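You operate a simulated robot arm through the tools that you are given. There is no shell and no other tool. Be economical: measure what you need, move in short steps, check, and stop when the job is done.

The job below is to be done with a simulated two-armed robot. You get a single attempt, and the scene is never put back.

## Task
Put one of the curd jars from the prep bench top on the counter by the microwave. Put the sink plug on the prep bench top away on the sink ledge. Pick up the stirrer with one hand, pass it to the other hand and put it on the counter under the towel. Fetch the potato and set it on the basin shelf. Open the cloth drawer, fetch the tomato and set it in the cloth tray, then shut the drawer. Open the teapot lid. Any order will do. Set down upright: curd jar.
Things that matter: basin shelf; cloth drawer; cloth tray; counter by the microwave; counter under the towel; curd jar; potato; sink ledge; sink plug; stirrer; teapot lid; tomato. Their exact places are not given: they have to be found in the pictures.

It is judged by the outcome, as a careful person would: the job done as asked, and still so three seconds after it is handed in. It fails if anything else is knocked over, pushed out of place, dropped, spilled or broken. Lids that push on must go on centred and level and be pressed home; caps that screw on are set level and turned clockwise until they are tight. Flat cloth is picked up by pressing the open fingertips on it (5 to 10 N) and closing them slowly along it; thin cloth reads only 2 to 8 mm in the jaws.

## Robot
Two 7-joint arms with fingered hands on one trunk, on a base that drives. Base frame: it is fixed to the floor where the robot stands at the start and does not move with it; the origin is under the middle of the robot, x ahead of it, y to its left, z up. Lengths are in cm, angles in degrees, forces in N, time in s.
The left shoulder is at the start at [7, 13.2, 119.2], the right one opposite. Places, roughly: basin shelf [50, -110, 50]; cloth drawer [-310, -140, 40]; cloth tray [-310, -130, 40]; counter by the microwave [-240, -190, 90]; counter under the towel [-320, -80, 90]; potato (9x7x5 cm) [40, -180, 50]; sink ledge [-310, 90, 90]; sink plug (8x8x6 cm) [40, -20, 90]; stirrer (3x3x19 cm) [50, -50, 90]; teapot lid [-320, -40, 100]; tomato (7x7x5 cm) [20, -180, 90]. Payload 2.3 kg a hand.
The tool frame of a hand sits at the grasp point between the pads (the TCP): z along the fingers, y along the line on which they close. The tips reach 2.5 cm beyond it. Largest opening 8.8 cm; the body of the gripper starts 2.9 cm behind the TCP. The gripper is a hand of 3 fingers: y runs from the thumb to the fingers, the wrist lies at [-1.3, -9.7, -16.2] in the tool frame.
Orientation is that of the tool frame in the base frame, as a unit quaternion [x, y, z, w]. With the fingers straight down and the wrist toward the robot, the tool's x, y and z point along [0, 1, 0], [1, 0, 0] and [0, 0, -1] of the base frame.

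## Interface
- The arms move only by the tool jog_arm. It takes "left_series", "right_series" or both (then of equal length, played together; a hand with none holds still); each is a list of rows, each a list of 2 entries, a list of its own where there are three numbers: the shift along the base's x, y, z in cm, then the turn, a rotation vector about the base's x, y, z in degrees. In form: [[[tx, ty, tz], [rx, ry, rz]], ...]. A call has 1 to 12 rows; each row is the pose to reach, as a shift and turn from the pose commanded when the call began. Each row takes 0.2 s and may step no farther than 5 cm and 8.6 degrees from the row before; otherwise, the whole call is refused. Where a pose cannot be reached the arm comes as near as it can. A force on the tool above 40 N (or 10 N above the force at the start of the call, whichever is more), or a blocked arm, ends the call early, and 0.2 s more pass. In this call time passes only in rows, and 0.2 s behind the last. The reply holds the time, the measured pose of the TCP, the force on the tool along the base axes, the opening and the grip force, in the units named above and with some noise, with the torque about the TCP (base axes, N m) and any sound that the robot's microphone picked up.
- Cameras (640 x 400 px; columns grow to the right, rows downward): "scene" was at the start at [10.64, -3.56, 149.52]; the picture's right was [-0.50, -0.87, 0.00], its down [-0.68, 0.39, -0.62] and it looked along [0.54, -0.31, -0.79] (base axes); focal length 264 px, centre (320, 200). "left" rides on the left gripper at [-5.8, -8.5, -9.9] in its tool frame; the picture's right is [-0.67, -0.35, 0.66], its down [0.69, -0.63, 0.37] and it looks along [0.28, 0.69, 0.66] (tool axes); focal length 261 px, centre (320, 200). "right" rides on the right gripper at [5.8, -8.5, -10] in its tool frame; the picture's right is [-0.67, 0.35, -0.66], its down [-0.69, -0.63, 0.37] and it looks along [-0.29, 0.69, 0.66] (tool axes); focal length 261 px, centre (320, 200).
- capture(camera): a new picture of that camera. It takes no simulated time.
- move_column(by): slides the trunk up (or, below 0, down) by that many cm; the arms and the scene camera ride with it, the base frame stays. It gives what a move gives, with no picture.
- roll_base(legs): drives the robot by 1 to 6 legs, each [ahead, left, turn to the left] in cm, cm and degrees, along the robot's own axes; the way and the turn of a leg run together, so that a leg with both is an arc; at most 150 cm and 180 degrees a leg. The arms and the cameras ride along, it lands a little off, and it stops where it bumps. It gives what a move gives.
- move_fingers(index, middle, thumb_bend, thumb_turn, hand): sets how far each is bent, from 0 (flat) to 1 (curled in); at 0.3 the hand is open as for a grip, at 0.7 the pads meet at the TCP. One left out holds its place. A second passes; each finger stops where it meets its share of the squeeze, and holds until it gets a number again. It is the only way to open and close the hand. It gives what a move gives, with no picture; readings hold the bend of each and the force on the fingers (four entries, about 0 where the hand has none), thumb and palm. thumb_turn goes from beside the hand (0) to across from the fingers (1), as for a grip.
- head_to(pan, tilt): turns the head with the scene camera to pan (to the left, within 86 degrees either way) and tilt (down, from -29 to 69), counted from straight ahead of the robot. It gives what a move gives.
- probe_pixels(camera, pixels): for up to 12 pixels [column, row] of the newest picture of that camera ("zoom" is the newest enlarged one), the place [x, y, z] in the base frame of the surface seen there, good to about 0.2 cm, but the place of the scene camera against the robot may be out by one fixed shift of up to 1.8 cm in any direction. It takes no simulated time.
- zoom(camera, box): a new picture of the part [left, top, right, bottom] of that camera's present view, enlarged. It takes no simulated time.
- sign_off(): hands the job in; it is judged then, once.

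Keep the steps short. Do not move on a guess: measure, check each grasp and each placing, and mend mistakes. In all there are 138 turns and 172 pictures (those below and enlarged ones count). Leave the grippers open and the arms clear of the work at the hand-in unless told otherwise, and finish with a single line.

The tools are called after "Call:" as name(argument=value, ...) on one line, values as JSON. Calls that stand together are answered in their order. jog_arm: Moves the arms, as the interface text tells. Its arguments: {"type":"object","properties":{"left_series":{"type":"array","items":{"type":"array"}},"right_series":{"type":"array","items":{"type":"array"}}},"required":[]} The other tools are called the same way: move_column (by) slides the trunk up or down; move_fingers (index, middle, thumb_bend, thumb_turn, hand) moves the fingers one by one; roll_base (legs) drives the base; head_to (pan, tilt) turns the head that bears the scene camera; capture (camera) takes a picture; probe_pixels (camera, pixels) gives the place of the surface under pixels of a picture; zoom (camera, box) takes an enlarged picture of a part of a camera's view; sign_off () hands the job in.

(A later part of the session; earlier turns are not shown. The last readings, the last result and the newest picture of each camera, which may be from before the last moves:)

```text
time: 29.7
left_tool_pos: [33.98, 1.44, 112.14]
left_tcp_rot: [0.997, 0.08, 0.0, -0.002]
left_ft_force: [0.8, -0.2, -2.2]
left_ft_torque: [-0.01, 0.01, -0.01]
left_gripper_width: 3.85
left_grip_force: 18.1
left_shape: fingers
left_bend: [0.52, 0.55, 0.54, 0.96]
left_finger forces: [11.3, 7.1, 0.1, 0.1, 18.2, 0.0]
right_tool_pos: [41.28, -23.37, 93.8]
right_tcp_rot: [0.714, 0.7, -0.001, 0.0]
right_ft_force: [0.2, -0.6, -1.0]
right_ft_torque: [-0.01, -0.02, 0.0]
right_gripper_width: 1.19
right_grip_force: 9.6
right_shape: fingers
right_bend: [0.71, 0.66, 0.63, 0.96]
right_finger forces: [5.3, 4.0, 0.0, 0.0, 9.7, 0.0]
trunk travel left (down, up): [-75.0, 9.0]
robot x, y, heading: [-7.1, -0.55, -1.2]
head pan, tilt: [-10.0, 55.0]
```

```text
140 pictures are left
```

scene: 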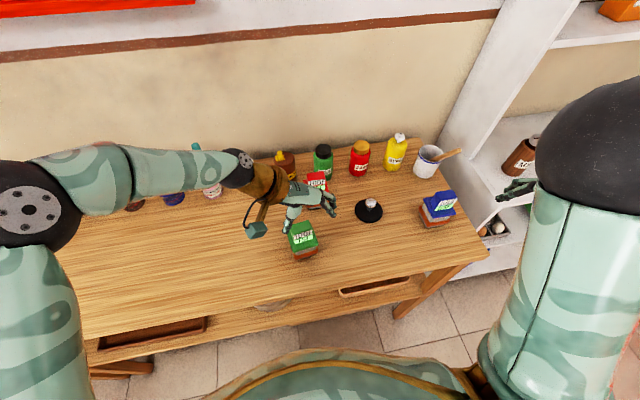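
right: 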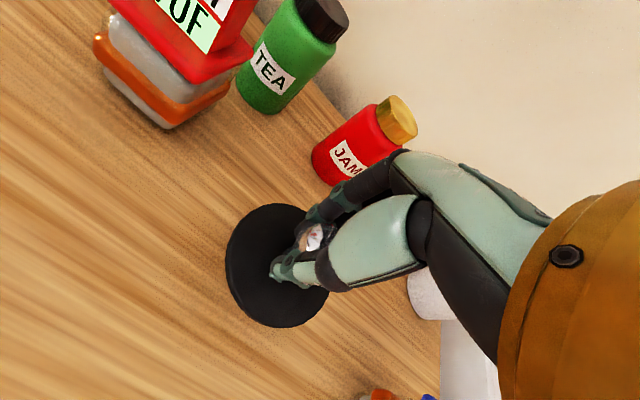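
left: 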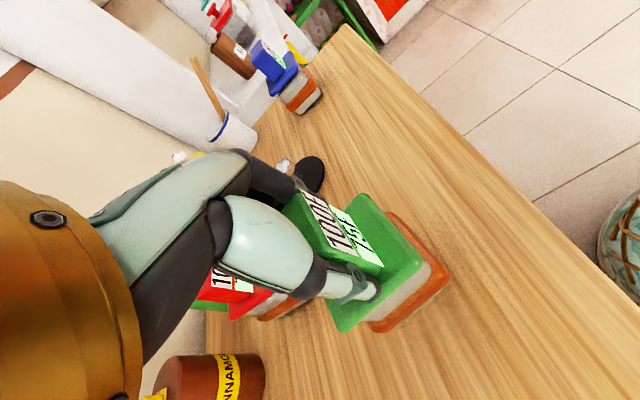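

Plug is held under its knob. Raise it and bring it back, then drive toward the microwave counter.

Call:
jog_arm(right_series=[[[0, 0, 4.5], [0, 0, 0]], [[0, 0, 9], [0, 0, 0]], [[-1, -2, 13], [0, 0, 0]], [[-5, -3, 15], [0, 0, 0]]])

Call:
roll_base(legs=[[-60, 0, 0], [0, 0, -89], [0, -150, 0], [0, -23, 0], [60, 0, 0]])

Call:
head_to(pan=0, tilt=35)

Call:
capture(camera="scene")

```text
time: 30.7
left_tool_pos: [33.82, 1.42, 112.22]
left_tcp_rot: [0.997, 0.078, 0.002, -0.001]
left_ft_force: [1.1, -0.4, -2.4]
left_ft_torque: [0.0, -0.04, 0.0]
left_gripper_width: 3.86
left_grip_force: 18.3
left_shape: fingers
left_bend: [0.52, 0.55, 0.54, 0.96]
left_finger forces: [11.3, 6.9, 0.1, 0.1, 18.2, 0.0]
right_tool_pos: [36.2, -26.35, 108.88]
right_tcp_rot: [0.713, 0.701, 0.002, 0.0]
right_ft_force: [-0.6, 0.6, -1.3]
right_ft_torque: [0.0, -0.01, 0.04]
right_gripper_width: 1.12
right_grip_force: 9.3
right_shape: fingers
right_bend: [0.71, 0.67, 0.64, 0.96]
right_finger forces: [4.7, 4.4, 0.0, 0.1, 8.8, 0.0]
trunk travel left (down, up): [-75.0, 9.0]
robot x, y, heading: [-7.04, -0.83, -1.1]
head pan, tilt: [-10.0, 55.0]
```

```text
time: 49.2
left_tool_pos: [-236.5, -98.39, 112.21]
left_tcp_rot: [0.765, -0.644, 0.002, -0.002]
left_ft_force: [-0.1, 0.3, -2.8]
left_ft_torque: [-0.03, 0.0, 0.0]
left_gripper_width: 3.89
left_grip_force: 18.0
left_shape: fingers
left_bend: [0.52, 0.56, 0.54, 0.96]
left_finger forces: [11.2, 6.8, 0.0, 0.0, 18.1, 0.0]
right_tool_pos: [-264.05, -101.3, 108.77]
right_tcp_rot: [1.0, -0.001, 0.0, 0.0]
right_ft_force: [-0.3, -0.2, -0.5]
right_ft_torque: [0.01, -0.01, -0.01]
right_gripper_width: 1.07
right_grip_force: 8.7
right_shape: fingers
right_bend: [0.71, 0.67, 0.64, 0.96]
right_finger forces: [4.5, 4.3, 0.0, 0.0, 8.3, 0.1]
trunk travel left (down, up): [-75.0, 9.0]
robot x, y, heading: [-239.46, -57.39, -90.0]
head pan, tilt: [-10.0, 55.0]
```

```text
time: 50.1
left_tool_pos: [-236.5, -98.54, 112.18]
left_tcp_rot: [0.766, -0.643, 0.001, -0.002]
left_ft_force: [-0.5, -1.0, -3.2]
left_ft_torque: [0.01, 0.01, -0.01]
left_gripper_width: 3.83
left_grip_force: 18.7
left_shape: fingers
left_bend: [0.52, 0.56, 0.54, 0.96]
left_finger forces: [11.1, 6.8, 0.1, 0.0, 18.2, 0.0]
right_tool_pos: [-264.18, -101.36, 108.73]
right_tcp_rot: [1.0, -0.001, 0.0, -0.001]
right_ft_force: [1.1, -0.2, -1.0]
right_ft_torque: [0.0, 0.01, 0.0]
right_gripper_width: 1.08
right_grip_force: 8.2
right_shape: fingers
right_bend: [0.71, 0.67, 0.64, 0.96]
right_finger forces: [4.4, 4.3, 0.0, 0.1, 8.3, 0.0]
trunk travel left (down, up): [-75.0, 9.0]
robot x, y, heading: [-239.33, -57.22, -90.1]
head pan, tilt: [0.0, 35.0]
```

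```text
139 pictures are left
```

scene: 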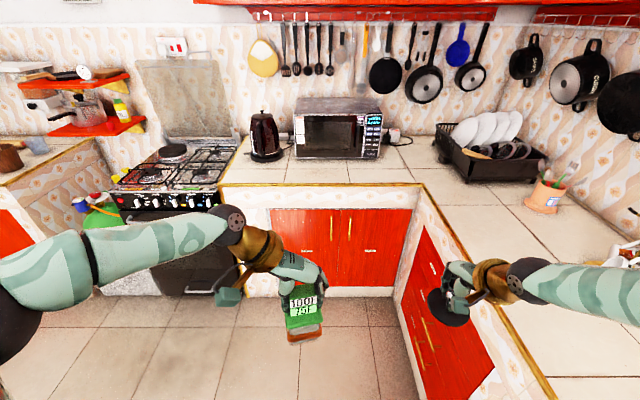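

Call:
probe_pixels(camera="scene", pixels=[[320, 183], [320, 165], [250, 183], [400, 180], [410, 155], [370, 162], [300, 160], [265, 160], [435, 200], [320, 210], [430, 160], [345, 172]])

Call:
zoom(camera="scene", box=[220, 80, 460, 220])

```text
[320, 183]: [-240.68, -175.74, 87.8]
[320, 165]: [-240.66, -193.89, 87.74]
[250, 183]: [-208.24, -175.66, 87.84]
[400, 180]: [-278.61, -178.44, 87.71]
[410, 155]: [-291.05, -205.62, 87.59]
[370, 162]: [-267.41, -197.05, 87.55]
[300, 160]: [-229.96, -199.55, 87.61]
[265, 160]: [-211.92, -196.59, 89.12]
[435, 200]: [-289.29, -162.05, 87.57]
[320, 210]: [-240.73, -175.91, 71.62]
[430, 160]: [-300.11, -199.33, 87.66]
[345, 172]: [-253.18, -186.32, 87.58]
```

```text
2.67 times, centred on (340, 150) of scene
```

zoom: 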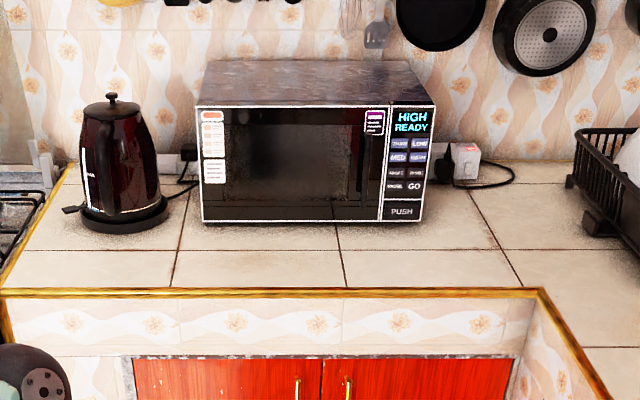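

Front strip runs y −176…−200 at z≈87.6. Drive ahead toward it.

Call:
roll_base(legs=[[75, 4, 0]])

Call:
head_to(pan=0, tilt=50)

Call:
capture(camera="scene")

Call:
capture(camera="left")

```text
time: 54.1
left_tool_pos: [-234.15, -173.29, 112.23]
left_tcp_rot: [0.76, -0.65, 0.001, -0.001]
left_ft_force: [0.2, -0.2, -2.7]
left_ft_torque: [-0.02, 0.05, -0.02]
left_gripper_width: 3.87
left_grip_force: 18.0
left_shape: fingers
left_bend: [0.52, 0.56, 0.54, 0.96]
left_finger forces: [11.2, 6.8, 0.0, 0.0, 18.1, 0.0]
right_tool_pos: [-261.9, -175.61, 108.81]
right_tcp_rot: [1.0, -0.009, 0.0, 0.0]
right_ft_force: [-0.3, 0.2, -0.9]
right_ft_torque: [-0.02, 0.0, -0.04]
right_gripper_width: 1.05
right_grip_force: 8.4
right_shape: fingers
right_bend: [0.71, 0.67, 0.64, 0.96]
right_finger forces: [4.5, 4.4, 0.0, 0.1, 8.3, 0.0]
trunk travel left (down, up): [-75.0, 9.0]
robot x, y, heading: [-236.31, -132.09, -91.4]
head pan, tilt: [0.0, 35.0]
```

```text
time: 54.9
left_tool_pos: [-234.16, -173.29, 112.21]
left_tcp_rot: [0.76, -0.65, 0.002, -0.002]
left_ft_force: [-0.9, 0.4, -2.7]
left_ft_torque: [0.01, 0.02, 0.03]
left_gripper_width: 3.88
left_grip_force: 18.1
left_shape: fingers
left_bend: [0.52, 0.56, 0.54, 0.96]
left_finger forces: [11.2, 6.8, 0.0, 0.0, 18.1, 0.1]
right_tool_pos: [-261.91, -175.54, 108.77]
right_tcp_rot: [1.0, -0.011, 0.0, -0.001]
right_ft_force: [0.7, 0.2, -0.2]
right_ft_torque: [-0.01, 0.01, 0.0]
right_gripper_width: 1.02
right_grip_force: 8.4
right_shape: fingers
right_bend: [0.71, 0.67, 0.64, 0.96]
right_finger forces: [4.4, 4.3, 0.0, 0.0, 8.3, 0.0]
trunk travel left (down, up): [-75.0, 9.0]
robot x, y, heading: [-235.98, -132.16, -91.4]
head pan, tilt: [0.0, 50.0]
```

```text
137 pictures are left
```

scene: 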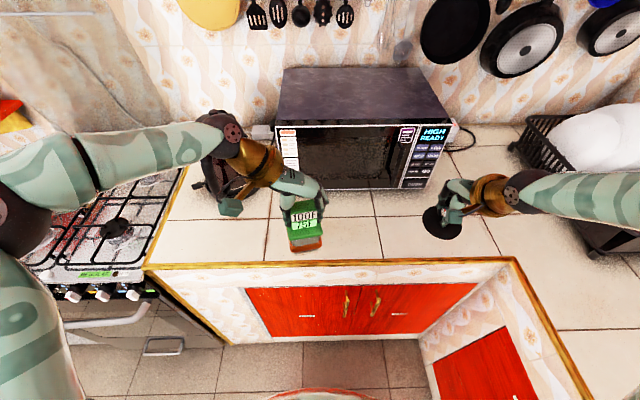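

```text
136 pictures are left
```

left: 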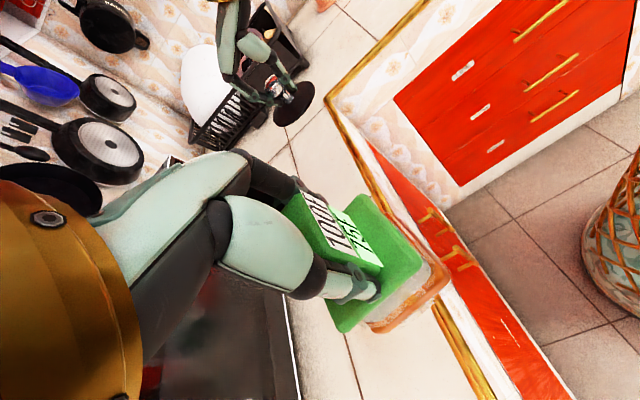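

Drive 11 ahead and 8 right (to keep the forearm off the kettle).

Call:
roll_base(legs=[[0, -8, 1.4], [11, 0, 0]])

Call:
capture(camera="scene")

Call:
capture(camera="left")

Call:
probe_pixels(camera="scene", pixels=[[200, 190], [210, 160], [215, 130], [100, 160], [230, 180], [540, 190], [590, 140]])

Call:
probe_pixels(camera="left", pixels=[[330, 220], [350, 360], [360, 100], [270, 320], [440, 300]])

```text
time: 56.7
left_tool_pos: [-241.1, -183.63, 112.42]
left_tcp_rot: [0.767, -0.641, 0.003, 0.0]
left_ft_force: [-0.2, 0.2, -1.7]
left_ft_torque: [-0.03, -0.04, -0.01]
left_gripper_width: 3.87
left_grip_force: 17.9
left_shape: fingers
left_bend: [0.52, 0.56, 0.54, 0.96]
left_finger forces: [11.1, 6.7, 0.1, 0.1, 18.0, 0.0]
right_tool_pos: [-268.64, -186.74, 108.88]
right_tcp_rot: [1.0, 0.001, 0.0, 0.0]
right_ft_force: [0.8, -0.6, -1.0]
right_ft_torque: [-0.02, -0.03, 0.04]
right_gripper_width: 1.06
right_grip_force: 8.9
right_shape: fingers
right_bend: [0.71, 0.67, 0.64, 0.96]
right_finger forces: [4.5, 4.4, 0.0, 0.0, 8.2, 0.0]
trunk travel left (down, up): [-75.0, 9.0]
robot x, y, heading: [-244.4, -143.25, -89.9]
head pan, tilt: [0.0, 50.0]
```

```text
135 pictures are left
```

scene: 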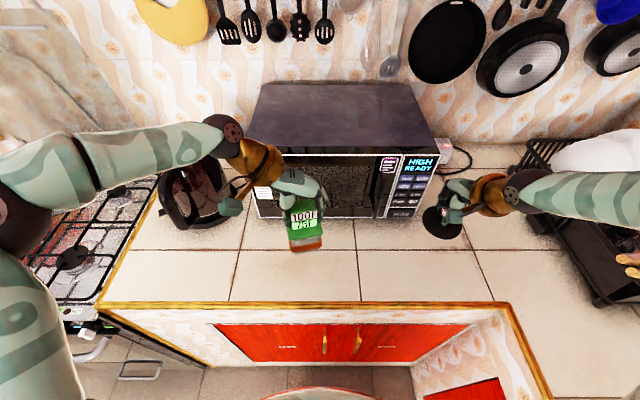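

```text
134 pictures are left
```

left: 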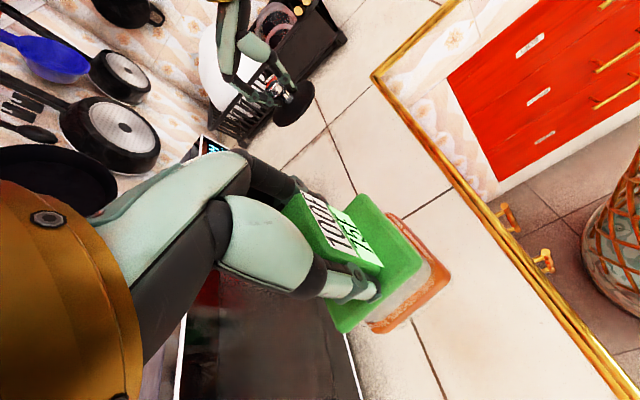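

```text
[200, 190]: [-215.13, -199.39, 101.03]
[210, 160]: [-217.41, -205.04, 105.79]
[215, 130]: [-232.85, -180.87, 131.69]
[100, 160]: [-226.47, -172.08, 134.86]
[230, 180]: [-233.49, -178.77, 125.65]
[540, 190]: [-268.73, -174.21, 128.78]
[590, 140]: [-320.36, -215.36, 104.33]
```

```text
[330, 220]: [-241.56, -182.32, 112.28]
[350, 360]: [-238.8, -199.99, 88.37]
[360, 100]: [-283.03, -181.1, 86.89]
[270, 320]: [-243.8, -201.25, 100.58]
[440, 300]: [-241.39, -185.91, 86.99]
```

Counter z≈86.95 → set-down TCP z≈97.3. Lower the left hand.

Call:
jog_arm(left_series=[[[0, -1.5, -3], [0, 0, 0]], [[0, -3, -6], [0, 0, 0]], [[0, -3, -9], [0, 0, 0]], [[0, -3, -12], [0, 0, 0]], [[0, -3, -14.2], [0, 0, 0]]])

Call:
capture(camera="left")

```text
time: 57.9
left_tool_pos: [-241.06, -187.03, 97.97]
left_tcp_rot: [0.767, -0.641, 0.001, -0.001]
left_ft_force: [-0.7, 0.2, -2.2]
left_ft_torque: [-0.01, 0.02, -0.01]
left_gripper_width: 3.86
left_grip_force: 17.9
left_shape: fingers
left_bend: [0.52, 0.56, 0.54, 0.96]
left_finger forces: [11.1, 6.8, 0.1, 0.0, 18.0, 0.0]
right_tool_pos: [-268.79, -187.18, 108.68]
right_tcp_rot: [1.0, 0.001, 0.0, -0.001]
right_ft_force: [-0.9, -0.9, -0.8]
right_ft_torque: [0.0, 0.0, 0.0]
right_gripper_width: 1.07
right_grip_force: 8.1
right_shape: fingers
right_bend: [0.71, 0.67, 0.64, 0.96]
right_finger forces: [4.6, 4.3, 0.0, 0.1, 8.3, 0.0]
trunk travel left (down, up): [-75.0, 9.0]
robot x, y, heading: [-243.83, -142.97, -89.9]
head pan, tilt: [0.0, 50.0]
```

```text
133 pictures are left
```

left: 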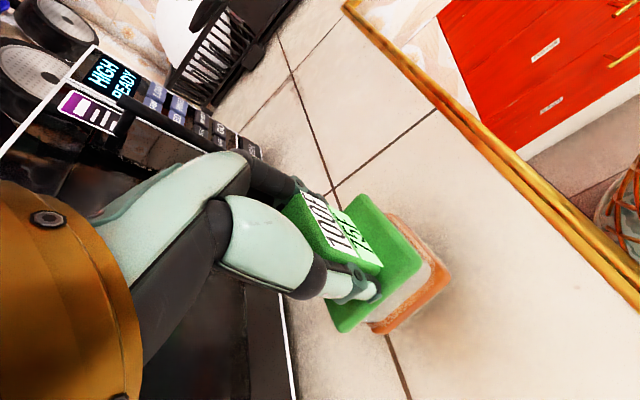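

Call:
jog_arm(left_series=[[[0, 0, -0.3], [0, 0, 0]], [[0, 0, -0.55], [0, 0, 0]], [[0, 0, -0.75], [0, 0, 0]]])

```text
time: 58.7
left_tool_pos: [-240.9, -187.06, 97.39]
left_tcp_rot: [0.767, -0.641, 0.002, 0.0]
left_ft_force: [0.4, 1.0, 4.8]
left_ft_torque: [-0.1, 0.13, -0.02]
left_gripper_width: 3.87
left_grip_force: 19.8
left_shape: fingers
left_bend: [0.52, 0.56, 0.54, 0.96]
left_finger forces: [10.8, 11.0, 0.1, 0.0, 18.6, 0.0]
right_tool_pos: [-268.72, -187.0, 108.92]
right_tcp_rot: [1.0, 0.001, 0.0, 0.0]
right_ft_force: [-0.5, -0.5, -0.7]
right_ft_torque: [0.03, 0.0, -0.01]
right_gripper_width: 1.07
right_grip_force: 8.2
right_shape: fingers
right_bend: [0.71, 0.67, 0.64, 0.96]
right_finger forces: [4.6, 4.5, 0.0, 0.0, 8.3, 0.1]
trunk travel left (down, up): [-75.0, 9.0]
robot x, y, heading: [-243.68, -143.1, -89.8]
head pan, tilt: [0.0, 50.0]
```

Contact (force turned upward). Release and lift away.

Call:
move_fingers(hand="left", index=0.3, middle=0.3, thumb_bend=0.3)

Call:
jog_arm(left_series=[[[0, 0, 3], [0, 0, 0]], [[0, 0, 7], [0, 0, 0]], [[0, 1, 11], [0, 0, 0]], [[0, 3, 15], [0, 0, 0]]])

Call:
capture(camera="left")

```text
time: 59.7
left_tool_pos: [-241.21, -187.15, 97.28]
left_tcp_rot: [0.767, -0.642, 0.001, -0.001]
left_ft_force: [0.9, 0.3, 0.4]
left_ft_torque: [0.0, 0.01, -0.04]
left_gripper_width: 8.44
left_grip_force: 0.0
left_shape: fingers
left_bend: [0.3, 0.3, 0.3, 0.97]
left_finger forces: [0.1, 0.1, 0.0, 0.0, 0.0, 0.1]
right_tool_pos: [-268.66, -187.14, 108.73]
right_tcp_rot: [1.0, 0.001, 0.0, 0.0]
right_ft_force: [-0.4, -0.5, -0.7]
right_ft_torque: [-0.01, 0.0, 0.0]
right_gripper_width: 1.06
right_grip_force: 8.8
right_shape: fingers
right_bend: [0.71, 0.67, 0.64, 0.96]
right_finger forces: [4.6, 4.5, 0.1, 0.0, 8.3, 0.1]
trunk travel left (down, up): [-75.0, 9.0]
robot x, y, heading: [-244.06, -142.97, -89.6]
head pan, tilt: [0.0, 50.0]
```

```text
time: 60.7
left_tool_pos: [-241.12, -184.16, 112.4]
left_tcp_rot: [0.767, -0.642, 0.001, 0.0]
left_ft_force: [0.0, -0.5, 0.3]
left_ft_torque: [-0.03, 0.0, -0.01]
left_gripper_width: 8.47
left_grip_force: 0.1
left_shape: fingers
left_bend: [0.3, 0.3, 0.3, 0.97]
left_finger forces: [0.0, 0.1, 0.0, 0.0, 0.1, 0.0]
right_tool_pos: [-268.72, -187.01, 108.92]
right_tcp_rot: [1.0, 0.001, -0.001, 0.0]
right_ft_force: [-0.1, -0.1, -0.2]
right_ft_torque: [-0.01, 0.0, 0.01]
right_gripper_width: 1.05
right_grip_force: 8.7
right_shape: fingers
right_bend: [0.71, 0.67, 0.64, 0.96]
right_finger forces: [4.5, 4.3, 0.0, 0.0, 8.3, 0.0]
trunk travel left (down, up): [-75.0, 9.0]
robot x, y, heading: [-244.14, -142.98, -89.6]
head pan, tilt: [0.0, 50.0]
```

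```text
132 pictures are left
```

left: 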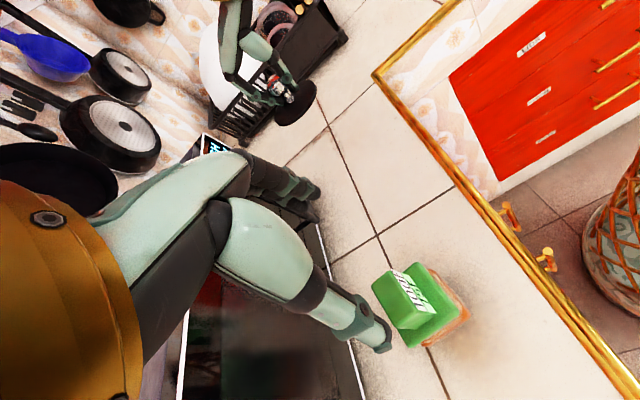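

Jar stands upright. Now drive around to face the sink; stop midway to view teapot, drawers and towel area.

Call:
roll_base(legs=[[-45, 0, 0], [0, 35, 0], [0, 0, -90.4], [0, -50, 0]])

Call:
head_to(pan=0, tilt=30)

Call:
capture(camera="scene")

Call:
zoom(camera="scene", box=[260, 60, 480, 220])

```text
time: 71.6
left_tool_pos: [-250.28, -52.87, 112.39]
left_tcp_rot: [-0.085, 0.996, -0.002, 0.0]
left_ft_force: [0.5, -0.7, 0.2]
left_ft_torque: [-0.01, -0.03, 0.01]
left_gripper_width: 8.45
left_grip_force: 0.1
left_shape: fingers
left_bend: [0.3, 0.3, 0.3, 0.97]
left_finger forces: [0.0, 0.1, 0.1, 0.0, 0.1, 0.0]
right_tool_pos: [-252.8, -25.22, 108.75]
right_tcp_rot: [-0.705, 0.71, 0.001, 0.001]
right_ft_force: [-0.3, 0.0, 0.0]
right_ft_torque: [0.0, -0.04, 0.03]
right_gripper_width: 0.99
right_grip_force: 8.4
right_shape: fingers
right_bend: [0.71, 0.67, 0.65, 0.96]
right_finger forces: [4.4, 4.3, 0.1, 0.0, 7.9, 0.0]
trunk travel left (down, up): [-75.0, 9.0]
robot x, y, heading: [-208.84, -50.19, 179.7]
head pan, tilt: [0.0, 50.0]
```

```text
time: 72.4
left_tool_pos: [-250.36, -52.85, 112.34]
left_tcp_rot: [-0.086, 0.996, -0.002, 0.0]
left_ft_force: [0.5, 0.1, 1.0]
left_ft_torque: [0.01, -0.02, 0.0]
left_gripper_width: 8.43
left_grip_force: 0.0
left_shape: fingers
left_bend: [0.3, 0.3, 0.3, 0.97]
left_finger forces: [0.0, 0.0, 0.0, 0.0, 0.1, 0.1]
right_tool_pos: [-252.88, -25.07, 108.7]
right_tcp_rot: [-0.706, 0.708, 0.0, 0.0]
right_ft_force: [-0.1, 0.4, -0.1]
right_ft_torque: [-0.03, 0.01, 0.02]
right_gripper_width: 1.04
right_grip_force: 8.5
right_shape: fingers
right_bend: [0.71, 0.67, 0.65, 0.96]
right_finger forces: [4.4, 4.4, 0.0, 0.0, 7.8, 0.0]
trunk travel left (down, up): [-75.0, 9.0]
robot x, y, heading: [-208.49, -50.26, 179.9]
head pan, tilt: [0.0, 30.0]
```

```text
131 pictures are left
```

scene: 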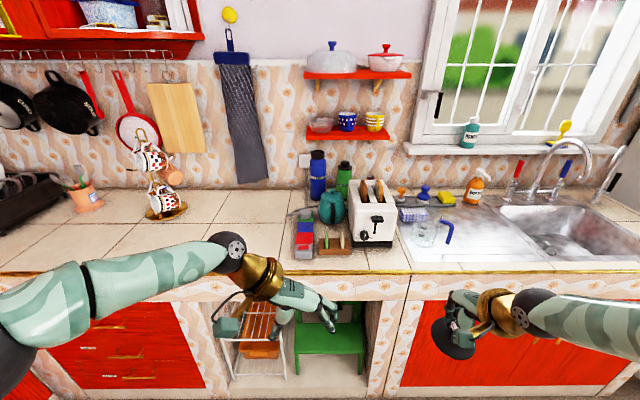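

```text
2.50 times, centred on (370, 140) of scene
```

zoom: 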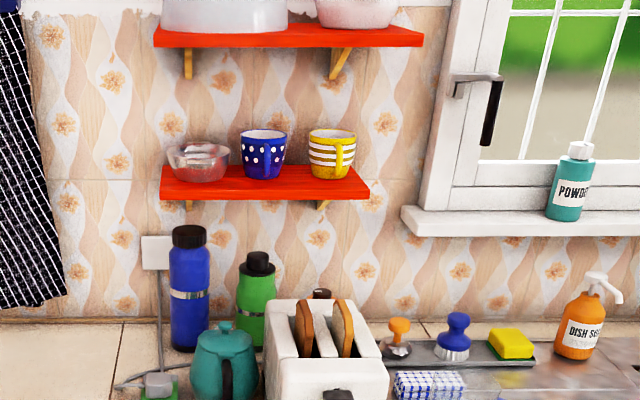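

Next: sink ledge. Strafe right.

Call:
roll_base(legs=[[0, -128, 0]])

Call:
capture(camera="scene")

Call:
zoom(camera="scene", box=[220, 100, 460, 260])

Call:
probe_pixels(camera="scene", pixels=[[320, 262], [340, 240], [360, 225], [350, 205], [300, 230], [380, 240], [400, 250], [260, 240]])

```text
time: 78.9
left_tool_pos: [-249.92, 75.77, 112.31]
left_tcp_rot: [-0.088, 0.996, -0.002, 0.0]
left_ft_force: [-0.6, -0.3, 0.8]
left_ft_torque: [0.0, 0.02, 0.02]
left_gripper_width: 8.42
left_grip_force: 0.0
left_shape: fingers
left_bend: [0.3, 0.3, 0.3, 0.97]
left_finger forces: [0.0, 0.0, 0.0, 0.0, 0.0, 0.1]
right_tool_pos: [-252.51, 103.17, 108.77]
right_tcp_rot: [0.707, -0.707, 0.0, 0.0]
right_ft_force: [0.7, 0.4, -1.3]
right_ft_torque: [-0.01, 0.01, 0.01]
right_gripper_width: 0.95
right_grip_force: 8.1
right_shape: fingers
right_bend: [0.71, 0.67, 0.65, 0.96]
right_finger forces: [4.5, 4.3, 0.0, 0.1, 7.8, 0.0]
trunk travel left (down, up): [-75.0, 9.0]
robot x, y, heading: [-208.87, 78.56, -179.8]
head pan, tilt: [0.0, 30.0]
```

```text
129 pictures are left
```

scene: 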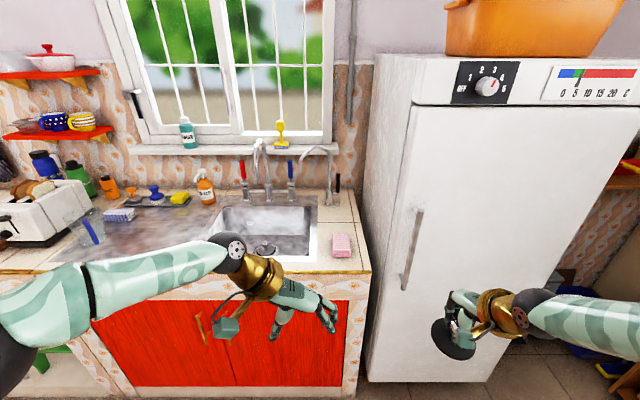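

```text
2.50 times, centred on (340, 180) of scene
```

zoom: 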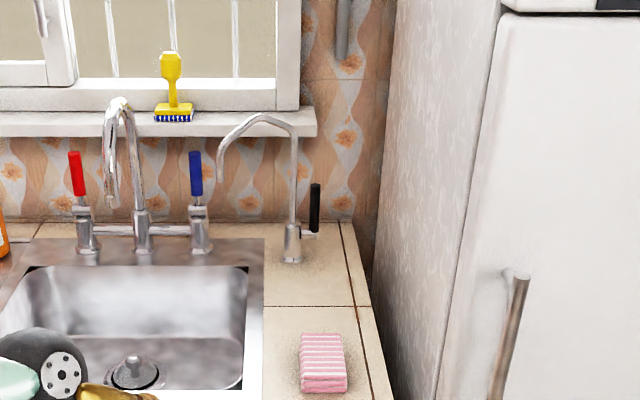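

```text
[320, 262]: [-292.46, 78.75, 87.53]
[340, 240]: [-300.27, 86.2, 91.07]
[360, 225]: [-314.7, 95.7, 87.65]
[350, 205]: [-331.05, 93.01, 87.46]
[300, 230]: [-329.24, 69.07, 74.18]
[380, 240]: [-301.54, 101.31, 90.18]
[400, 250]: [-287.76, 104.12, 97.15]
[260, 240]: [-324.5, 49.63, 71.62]
```

Ledge strip right of the sink: y 78–96; pink sponge at (-300,86). Target the free spot behind it, about (-312.5, 87). Shift left 28 and forward to clear the fridge.

Call:
roll_base(legs=[[0, 28, 0], [43, 0, 0]])

Call:
head_to(pan=-20, tilt=40)

Call:
capture(camera="scene")

Call:
capture(camera="right")

```text
time: 83.1
left_tool_pos: [-292.87, 48.9, 112.27]
left_tcp_rot: [-0.084, 0.996, -0.001, -0.001]
left_ft_force: [0.4, 0.0, 0.5]
left_ft_torque: [-0.01, 0.01, -0.02]
left_gripper_width: 8.48
left_grip_force: 0.0
left_shape: fingers
left_bend: [0.3, 0.3, 0.3, 0.97]
left_finger forces: [0.0, 0.1, 0.1, 0.0, 0.0, 0.0]
right_tool_pos: [-295.22, 76.46, 108.9]
right_tcp_rot: [-0.704, 0.71, 0.0, 0.0]
right_ft_force: [0.5, 0.5, -1.2]
right_ft_torque: [0.05, -0.01, 0.01]
right_gripper_width: 1.0
right_grip_force: 8.4
right_shape: fingers
right_bend: [0.71, 0.67, 0.65, 0.96]
right_finger forces: [4.4, 4.3, 0.1, 0.1, 8.0, 0.0]
trunk travel left (down, up): [-75.0, 9.0]
robot x, y, heading: [-251.65, 51.32, 179.2]
head pan, tilt: [0.0, 30.0]
```

```text
time: 83.9
left_tool_pos: [-293.05, 48.88, 112.3]
left_tcp_rot: [-0.083, 0.997, -0.002, 0.0]
left_ft_force: [-0.8, -0.5, -0.5]
left_ft_torque: [0.04, 0.02, 0.01]
left_gripper_width: 8.43
left_grip_force: 0.0
left_shape: fingers
left_bend: [0.3, 0.3, 0.3, 0.97]
left_finger forces: [0.0, 0.1, 0.0, 0.0, 0.0, 0.0]
right_tool_pos: [-295.55, 76.5, 108.78]
right_tcp_rot: [-0.704, 0.71, -0.001, 0.001]
right_ft_force: [0.0, 0.2, -0.5]
right_ft_torque: [0.04, 0.0, 0.0]
right_gripper_width: 0.99
right_grip_force: 8.6
right_shape: fingers
right_bend: [0.71, 0.67, 0.65, 0.96]
right_finger forces: [4.5, 4.3, 0.1, 0.0, 8.0, 0.1]
trunk travel left (down, up): [-75.0, 9.0]
robot x, y, heading: [-251.21, 51.29, 179.3]
head pan, tilt: [-20.0, 40.0]
```

```text
127 pictures are left
```

scene: 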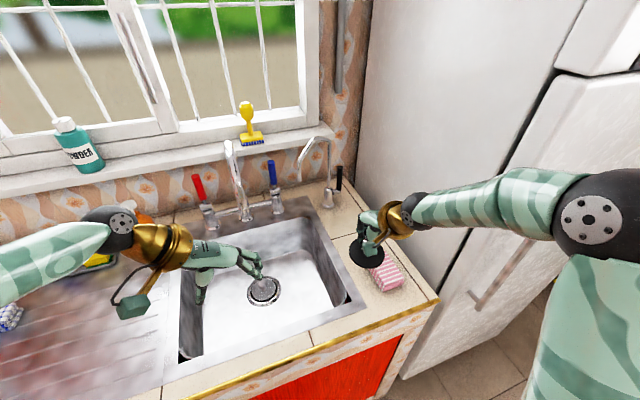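

```text
126 pictures are left
```

right: 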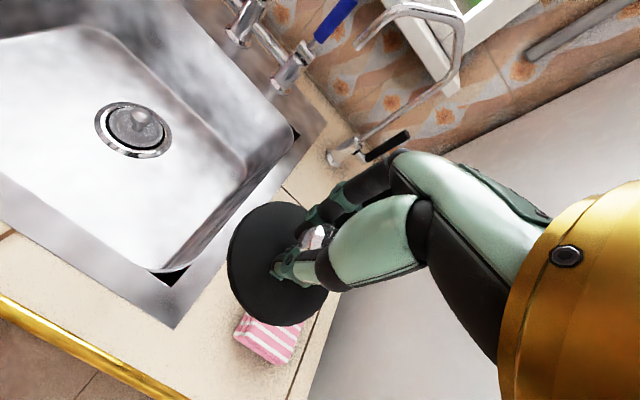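

Call:
probe_pixels(camera="right", pixels=[[255, 320], [305, 325], [280, 360], [310, 330], [290, 195], [340, 165], [330, 190], [360, 70], [300, 165], [310, 345], [215, 280], [345, 195]])

Call:
probe_pixels(camera="scene", pixels=[[605, 215], [500, 200], [420, 205], [390, 270], [372, 215], [345, 215]])

```text
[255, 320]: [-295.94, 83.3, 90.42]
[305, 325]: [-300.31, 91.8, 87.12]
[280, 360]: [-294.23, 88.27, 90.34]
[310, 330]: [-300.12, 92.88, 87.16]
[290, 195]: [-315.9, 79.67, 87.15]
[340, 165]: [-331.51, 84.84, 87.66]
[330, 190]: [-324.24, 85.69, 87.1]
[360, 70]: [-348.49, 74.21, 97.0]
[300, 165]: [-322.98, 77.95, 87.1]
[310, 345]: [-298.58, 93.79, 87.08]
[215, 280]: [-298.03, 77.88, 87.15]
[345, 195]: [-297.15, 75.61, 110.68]
```

```text
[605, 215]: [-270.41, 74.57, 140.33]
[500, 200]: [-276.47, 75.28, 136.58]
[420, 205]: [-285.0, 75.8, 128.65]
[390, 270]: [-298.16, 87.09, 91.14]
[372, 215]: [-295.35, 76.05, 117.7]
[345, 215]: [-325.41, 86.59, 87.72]
```

Ledge z=87.1, sponge x −294…−302. Move right hand to (−313, 86.5), then lower to near contact.

Call:
jog_arm(right_series=[[[-3.5, 2, 0], [0, 0, 0]], [[-7, 4, 0], [0, 0, 0]], [[-10.5, 6, 0], [0, 0, 0]], [[-14, 8, 0], [0, 0, 0]], [[-17.5, 10, 0], [0, 0, 0]], [[-17.5, 10, -4], [0, 0, 0]], [[-17.5, 10, -8], [0, 0, 0]], [[-17.5, 10, -12], [0, 0, 0]]])

Call:
capture(camera="right")

Call:
capture(camera="scene")

```text
time: 85.7
left_tool_pos: [-293.07, 48.87, 112.39]
left_tcp_rot: [-0.084, 0.996, -0.002, 0.0]
left_ft_force: [0.0, 0.5, 0.8]
left_ft_torque: [0.0, 0.01, -0.01]
left_gripper_width: 8.43
left_grip_force: 0.1
left_shape: fingers
left_bend: [0.3, 0.3, 0.3, 0.97]
left_finger forces: [0.0, 0.0, 0.1, 0.1, 0.0, 0.1]
right_tool_pos: [-309.4, 84.32, 101.17]
right_tcp_rot: [-0.705, 0.709, 0.0, 0.0]
right_ft_force: [-1.0, -0.4, -1.2]
right_ft_torque: [-0.02, -0.04, 0.02]
right_gripper_width: 0.87
right_grip_force: 8.0
right_shape: fingers
right_bend: [0.71, 0.67, 0.65, 0.96]
right_finger forces: [4.1, 4.4, 0.0, 0.0, 7.6, 0.0]
right hand out of reach, approached as far as the arm can: row 4, 5, 6, 7, 8
trunk travel left (down, up): [-75.0, 9.0]
robot x, y, heading: [-251.39, 51.55, 179.7]
head pan, tilt: [-20.0, 40.0]
```

```text
125 pictures are left
```

right: 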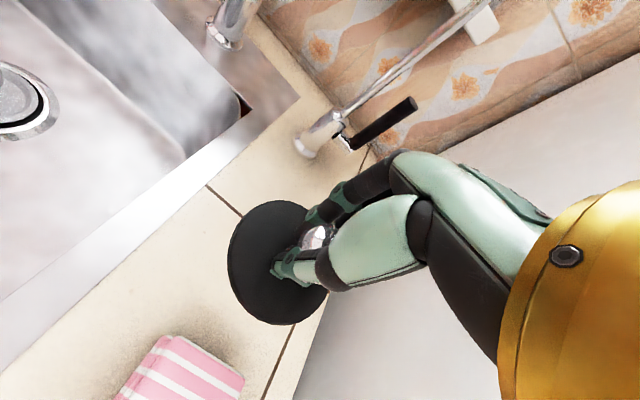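

```text
124 pictures are left
```

scene: 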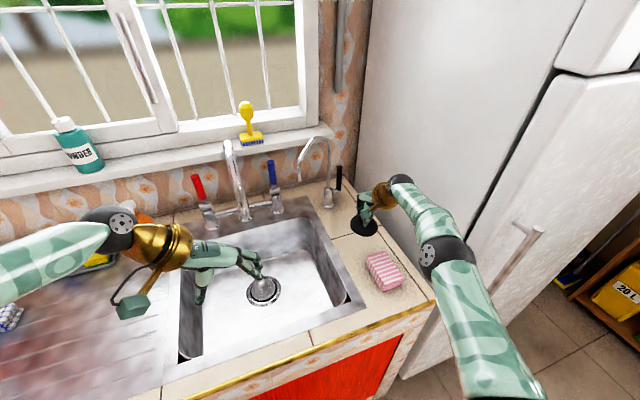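

At reach limit. Drive 4 forward, 2 right, then lower the column by 8.

Call:
roll_base(legs=[[4, -2, 0]])

Call:
move_column(by=-8)

Call:
capture(camera="right")

```text
time: 86.6
left_tool_pos: [-296.27, 50.78, 112.55]
left_tcp_rot: [-0.083, 0.997, -0.001, -0.003]
left_ft_force: [0.1, -0.6, -0.3]
left_ft_torque: [0.0, 0.06, -0.01]
left_gripper_width: 8.46
left_grip_force: 0.1
left_shape: fingers
left_bend: [0.3, 0.3, 0.3, 0.97]
left_finger forces: [0.0, 0.1, 0.1, 0.0, 0.0, 0.0]
right_tool_pos: [-312.64, 86.23, 101.69]
right_tcp_rot: [-0.703, 0.711, 0.003, -0.002]
right_ft_force: [1.0, -0.6, -0.8]
right_ft_torque: [-0.02, -0.02, -0.02]
right_gripper_width: 0.88
right_grip_force: 8.2
right_shape: fingers
right_bend: [0.71, 0.67, 0.65, 0.96]
right_finger forces: [4.1, 4.4, 0.0, 0.0, 7.5, 0.0]
trunk travel left (down, up): [-75.0, 9.0]
robot x, y, heading: [-255.49, 53.2, 179.6]
head pan, tilt: [-20.0, 40.0]
```

```text
time: 87.8
left_tool_pos: [-296.83, 50.87, 104.26]
left_tcp_rot: [-0.083, 0.997, -0.002, 0.0]
left_ft_force: [-0.3, 0.9, 0.7]
left_ft_torque: [0.0, -0.01, 0.0]
left_gripper_width: 8.43
left_grip_force: 0.0
left_shape: fingers
left_bend: [0.3, 0.3, 0.3, 0.97]
left_finger forces: [0.0, 0.0, 0.0, 0.0, 0.1, 0.0]
right_tool_pos: [-313.09, 86.41, 93.29]
right_tcp_rot: [-0.704, 0.711, 0.0, 0.0]
right_ft_force: [0.3, -0.2, -1.1]
right_ft_torque: [-0.01, 0.01, 0.0]
right_gripper_width: 0.87
right_grip_force: 8.3
right_shape: fingers
right_bend: [0.71, 0.67, 0.65, 0.96]
right_finger forces: [4.2, 4.4, 0.0, 0.0, 7.6, 0.0]
trunk travel left (down, up): [-67.0, 17.0]
robot x, y, heading: [-255.45, 53.13, 179.4]
head pan, tilt: [-20.0, 40.0]
```

```text
123 pictures are left
```

right: 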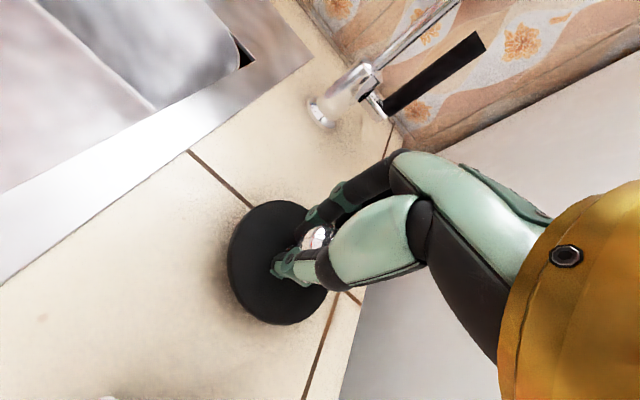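

Call:
move_column(by=-1.2)

Call:
move_column(by=-0.4)

```text
time: 88.4
left_tool_pos: [-296.8, 50.91, 103.1]
left_tcp_rot: [-0.082, 0.997, -0.001, 0.0]
left_ft_force: [-0.3, -0.1, 0.0]
left_ft_torque: [0.01, 0.03, -0.02]
left_gripper_width: 8.42
left_grip_force: 0.0
left_shape: fingers
left_bend: [0.3, 0.3, 0.3, 0.97]
left_finger forces: [0.1, 0.0, 0.0, 0.0, 0.1, 0.0]
right_tool_pos: [-313.21, 86.33, 91.9]
right_tcp_rot: [-0.703, 0.711, 0.001, -0.001]
right_ft_force: [-0.6, 0.6, -0.3]
right_ft_torque: [-0.01, -0.01, 0.0]
right_gripper_width: 0.89
right_grip_force: 8.7
right_shape: fingers
right_bend: [0.71, 0.67, 0.65, 0.96]
right_finger forces: [4.0, 4.6, 0.0, 0.1, 7.7, 0.0]
trunk travel left (down, up): [-65.8, 18.2]
robot x, y, heading: [-255.64, 53.41, 179.6]
head pan, tilt: [-20.0, 40.0]
```

```text
time: 88.9
left_tool_pos: [-296.88, 50.82, 102.68]
left_tcp_rot: [-0.083, 0.997, -0.001, 0.0]
left_ft_force: [0.1, -0.1, 1.0]
left_ft_torque: [-0.01, 0.01, 0.02]
left_gripper_width: 8.42
left_grip_force: 0.0
left_shape: fingers
left_bend: [0.3, 0.3, 0.3, 0.97]
left_finger forces: [0.1, 0.0, 0.0, 0.0, 0.0, 0.0]
right_tool_pos: [-313.24, 86.25, 91.64]
right_tcp_rot: [-0.703, 0.711, -0.001, 0.0]
right_ft_force: [-1.2, 0.0, 2.7]
right_ft_torque: [-0.01, 0.01, 0.01]
right_gripper_width: 0.86
right_grip_force: 8.4
right_shape: fingers
right_bend: [0.71, 0.67, 0.66, 0.96]
right_finger forces: [5.3, 5.2, 0.1, 0.0, 7.3, 0.0]
trunk travel left (down, up): [-65.4, 18.6]
robot x, y, heading: [-255.68, 53.56, 179.5]
head pan, tilt: [-20.0, 40.0]
```

Touching. Release and raise.

Call:
move_fingers(hand="right", index=0.3, middle=0.3, thumb_bend=0.3)

Call:
move_column(by=12)

Call:
capture(camera="right")

```text
time: 89.9
left_tool_pos: [-296.97, 50.95, 102.68]
left_tcp_rot: [-0.083, 0.997, -0.002, 0.0]
left_ft_force: [0.8, -0.3, 0.0]
left_ft_torque: [-0.04, 0.01, 0.03]
left_gripper_width: 8.43
left_grip_force: 0.0
left_shape: fingers
left_bend: [0.3, 0.3, 0.3, 0.97]
left_finger forces: [0.0, 0.2, 0.1, 0.0, 0.0, 0.1]
right_tool_pos: [-313.11, 86.36, 91.56]
right_tcp_rot: [-0.704, 0.71, 0.0, 0.0]
right_ft_force: [-0.7, -0.3, -0.3]
right_ft_torque: [0.04, -0.03, 0.02]
right_gripper_width: 8.43
right_grip_force: 0.0
right_shape: fingers
right_bend: [0.3, 0.3, 0.3, 0.97]
right_finger forces: [0.0, 0.0, 0.0, 0.0, 0.0, 0.1]
trunk travel left (down, up): [-65.4, 18.6]
robot x, y, heading: [-255.5, 53.24, 179.2]
head pan, tilt: [-20.0, 40.0]
```

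```text
time: 91.4
left_tool_pos: [-296.82, 51.01, 114.77]
left_tcp_rot: [-0.082, 0.997, -0.002, 0.0]
left_ft_force: [0.7, -0.1, -0.5]
left_ft_torque: [0.01, -0.01, -0.01]
left_gripper_width: 8.44
left_grip_force: 0.1
left_shape: fingers
left_bend: [0.3, 0.3, 0.3, 0.97]
left_finger forces: [0.0, 0.0, 0.0, 0.0, 0.1, 0.0]
right_tool_pos: [-313.15, 86.34, 103.66]
right_tcp_rot: [-0.703, 0.711, 0.0, -0.001]
right_ft_force: [0.2, 0.4, -1.0]
right_ft_torque: [-0.03, -0.01, 0.04]
right_gripper_width: 8.42
right_grip_force: 0.0
right_shape: fingers
right_bend: [0.3, 0.3, 0.3, 0.97]
right_finger forces: [0.0, 0.1, 0.0, 0.0, 0.0, 0.0]
trunk travel left (down, up): [-77.4, 6.6]
robot x, y, heading: [-255.26, 53.17, 179.4]
head pan, tilt: [-20.0, 40.0]
```

```text
122 pictures are left
```

right: 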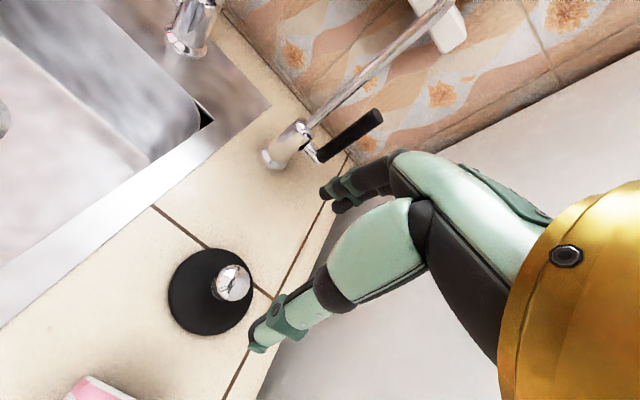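

Plug is on the ledge. Back off, retract right arm, and go to the teapot.

Call:
roll_base(legs=[[-45, 0, 0], [0, 90, 0]])

Call:
jog_arm(right_series=[[[4, -2, 1], [0, 0, 0]], [[8, -4, 2], [0, 0, 0]], [[12, -6, 4], [0, 0, 0]], [[15, -6, 5], [0, 0, 0]]])

Call:
head_to(pan=0, tilt=30)

Call:
capture(camera="scene")

Call:
zoom(camera="scene", box=[240, 120, 400, 260])

```text
time: 98.4
left_tool_pos: [-253.4, -38.12, 114.74]
left_tcp_rot: [-0.083, 0.997, -0.002, -0.001]
left_ft_force: [0.7, -0.2, 0.1]
left_ft_torque: [0.0, 0.03, 0.04]
left_gripper_width: 8.43
left_grip_force: 0.0
left_shape: fingers
left_bend: [0.3, 0.3, 0.3, 0.97]
left_finger forces: [0.1, 0.0, 0.0, 0.0, 0.1, 0.0]
right_tool_pos: [-269.73, -2.85, 103.53]
right_tcp_rot: [-0.703, 0.711, 0.0, 0.0]
right_ft_force: [0.6, -0.9, 0.1]
right_ft_torque: [0.01, -0.03, 0.03]
right_gripper_width: 8.43
right_grip_force: 0.1
right_shape: fingers
right_bend: [0.3, 0.3, 0.3, 0.97]
right_finger forces: [0.1, 0.0, 0.1, 0.0, 0.0, 0.0]
trunk travel left (down, up): [-77.4, 6.6]
robot x, y, heading: [-212.28, -35.88, 179.4]
head pan, tilt: [-20.0, 40.0]
```

```text
time: 99.4
left_tool_pos: [-253.25, -38.18, 114.84]
left_tcp_rot: [-0.084, 0.997, -0.001, -0.001]
left_ft_force: [-0.2, -0.4, 0.5]
left_ft_torque: [0.02, 0.01, 0.0]
left_gripper_width: 8.43
left_grip_force: 0.1
left_shape: fingers
left_bend: [0.3, 0.3, 0.3, 0.97]
left_finger forces: [0.1, 0.0, 0.0, 0.1, 0.1, 0.0]
right_tool_pos: [-254.44, -8.86, 108.71]
right_tcp_rot: [-0.704, 0.711, 0.0, 0.0]
right_ft_force: [-0.7, -0.4, 0.0]
right_ft_torque: [0.01, 0.03, -0.03]
right_gripper_width: 8.46
right_grip_force: 0.1
right_shape: fingers
right_bend: [0.3, 0.3, 0.3, 0.97]
right_finger forces: [0.0, 0.1, 0.0, 0.0, 0.1, 0.1]
trunk travel left (down, up): [-77.4, 6.6]
robot x, y, heading: [-211.96, -36.06, 179.3]
head pan, tilt: [-20.0, 40.0]
```

```text
time: 100.2
left_tool_pos: [-253.35, -38.38, 114.76]
left_tcp_rot: [-0.082, 0.997, -0.002, 0.0]
left_ft_force: [0.0, -1.0, -0.4]
left_ft_torque: [-0.02, 0.03, 0.01]
left_gripper_width: 8.44
left_grip_force: 0.0
left_shape: fingers
left_bend: [0.3, 0.3, 0.3, 0.97]
left_finger forces: [0.1, 0.1, 0.0, 0.0, 0.1, 0.0]
right_tool_pos: [-254.46, -8.83, 108.67]
right_tcp_rot: [-0.703, 0.711, 0.0, 0.0]
right_ft_force: [0.0, 0.3, 1.2]
right_ft_torque: [-0.02, 0.01, 0.03]
right_gripper_width: 8.42
right_grip_force: 0.1
right_shape: fingers
right_bend: [0.3, 0.3, 0.3, 0.97]
right_finger forces: [0.1, 0.0, 0.0, 0.1, 0.0, 0.1]
trunk travel left (down, up): [-77.4, 6.6]
robot x, y, heading: [-211.66, -35.75, 179.1]
head pan, tilt: [0.0, 30.0]
```

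```text
121 pictures are left
```

scene: 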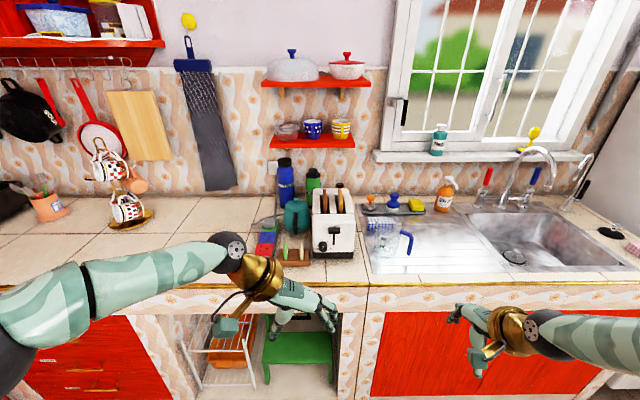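

```text
2.86 times, centred on (320, 190) of scene
```

zoom: 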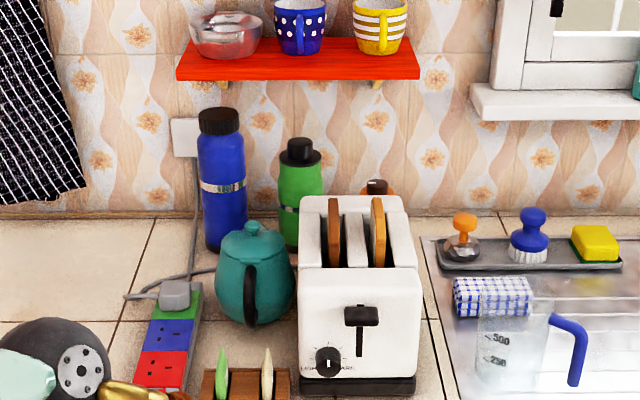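

Call:
probe_pixels(camera="zoom", pixels=[[253, 227], [253, 240], [222, 265], [285, 265], [255, 290], [255, 270], [230, 370], [315, 200], [222, 115], [300, 145], [180, 330]])

Call:
probe_pixels(camera="scene", pixels=[[312, 140], [315, 80], [300, 280], [100, 220], [60, 245], [160, 250]])

```text
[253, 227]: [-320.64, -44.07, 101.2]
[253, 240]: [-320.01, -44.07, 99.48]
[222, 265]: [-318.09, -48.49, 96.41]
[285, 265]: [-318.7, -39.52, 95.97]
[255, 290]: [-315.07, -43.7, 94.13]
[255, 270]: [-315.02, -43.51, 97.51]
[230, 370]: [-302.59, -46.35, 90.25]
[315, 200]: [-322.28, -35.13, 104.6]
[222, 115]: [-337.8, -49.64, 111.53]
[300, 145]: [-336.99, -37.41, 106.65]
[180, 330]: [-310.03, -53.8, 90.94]
```

```text
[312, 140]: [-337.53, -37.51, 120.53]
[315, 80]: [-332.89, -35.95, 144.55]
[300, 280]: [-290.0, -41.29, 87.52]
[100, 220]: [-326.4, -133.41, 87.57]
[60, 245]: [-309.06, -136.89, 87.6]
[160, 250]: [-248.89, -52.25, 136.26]
```

Teapot centre ≈(-320,-44), lid knob top z≈101, handle facing us. Approach for a closer look.

Call:
roll_base(legs=[[32, 6, 0]])

Call:
jog_arm(left_series=[[[-4.5, -2, 0], [0, 0, 0]], [[-9, -4, 0], [0, 0, 0]], [[-13.5, -6, 0], [0, 0, 0]], [[-18, -8, 0], [0, 0, 0]]])

Call:
capture(camera="left")

Call:
head_to(pan=5, tilt=35)

Call:
zoom(camera="scene", box=[220, 80, 420, 280])

```text
time: 102.3
left_tool_pos: [-284.77, -44.18, 114.82]
left_tcp_rot: [-0.083, 0.997, -0.002, -0.002]
left_ft_force: [0.4, -0.6, -0.4]
left_ft_torque: [0.01, 0.01, 0.0]
left_gripper_width: 8.42
left_grip_force: 0.1
left_shape: fingers
left_bend: [0.3, 0.3, 0.3, 0.97]
left_finger forces: [0.0, 0.0, 0.0, 0.0, 0.0, 0.0]
right_tool_pos: [-285.98, -14.76, 108.8]
right_tcp_rot: [-0.704, 0.71, 0.0, -0.001]
right_ft_force: [0.6, 0.5, -0.8]
right_ft_torque: [0.01, 0.0, 0.03]
right_gripper_width: 8.43
right_grip_force: 0.3
right_shape: fingers
right_bend: [0.3, 0.3, 0.3, 0.97]
right_finger forces: [0.0, 0.1, 0.0, 0.0, 0.1, 0.1]
trunk travel left (down, up): [-77.4, 6.6]
robot x, y, heading: [-243.81, -41.56, 179.4]
head pan, tilt: [0.0, 30.0]
```

```text
time: 103.3
left_tool_pos: [-294.37, -50.61, 114.43]
left_tcp_rot: [-0.083, 0.997, -0.001, 0.001]
left_ft_force: [-0.4, -0.4, -0.2]
left_ft_torque: [0.0, -0.01, 0.03]
left_gripper_width: 8.48
left_grip_force: 0.1
left_shape: fingers
left_bend: [0.3, 0.3, 0.3, 0.98]
left_finger forces: [0.0, 0.0, 0.0, 0.0, 0.0, 0.1]
left hand out of reach, approached as far as the arm can: row 3, 4
right_tool_pos: [-286.23, -14.8, 108.8]
right_tcp_rot: [-0.704, 0.71, 0.0, -0.001]
right_ft_force: [0.1, -0.1, -0.2]
right_ft_torque: [-0.01, 0.0, -0.04]
right_gripper_width: 8.46
right_grip_force: 0.1
right_shape: fingers
right_bend: [0.3, 0.3, 0.3, 0.97]
right_finger forces: [0.1, 0.1, 0.0, 0.1, 0.1, 0.0]
trunk travel left (down, up): [-77.4, 6.6]
robot x, y, heading: [-243.78, -41.76, 179.6]
head pan, tilt: [0.0, 30.0]
```

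```text
119 pictures are left
```

left: 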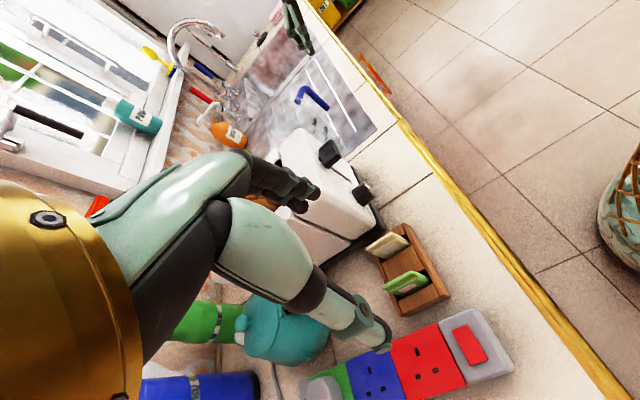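

```text
time: 104.0
left_tool_pos: [-294.51, -50.55, 114.46]
left_tcp_rot: [-0.084, 0.996, -0.002, -0.002]
left_ft_force: [0.1, 0.5, 0.3]
left_ft_torque: [0.02, 0.06, -0.02]
left_gripper_width: 8.46
left_grip_force: 0.0
left_shape: fingers
left_bend: [0.3, 0.3, 0.3, 0.98]
left_finger forces: [0.0, 0.1, 0.1, 0.0, 0.0, 0.1]
right_tool_pos: [-286.23, -14.71, 108.56]
right_tcp_rot: [-0.704, 0.71, 0.0, 0.0]
right_ft_force: [0.1, 0.5, -0.7]
right_ft_torque: [0.0, 0.03, 0.01]
right_gripper_width: 8.46
right_grip_force: 0.0
right_shape: fingers
right_bend: [0.3, 0.3, 0.3, 0.97]
right_finger forces: [0.1, 0.1, 0.0, 0.1, 0.0, 0.1]
trunk travel left (down, up): [-77.4, 6.6]
robot x, y, heading: [-243.89, -41.49, 179.4]
head pan, tilt: [5.0, 35.0]
```

```text
2.00 times, centred on (320, 180) of scene
```

zoom: 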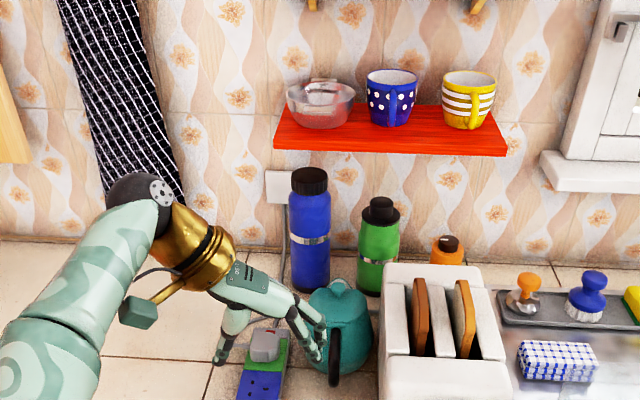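

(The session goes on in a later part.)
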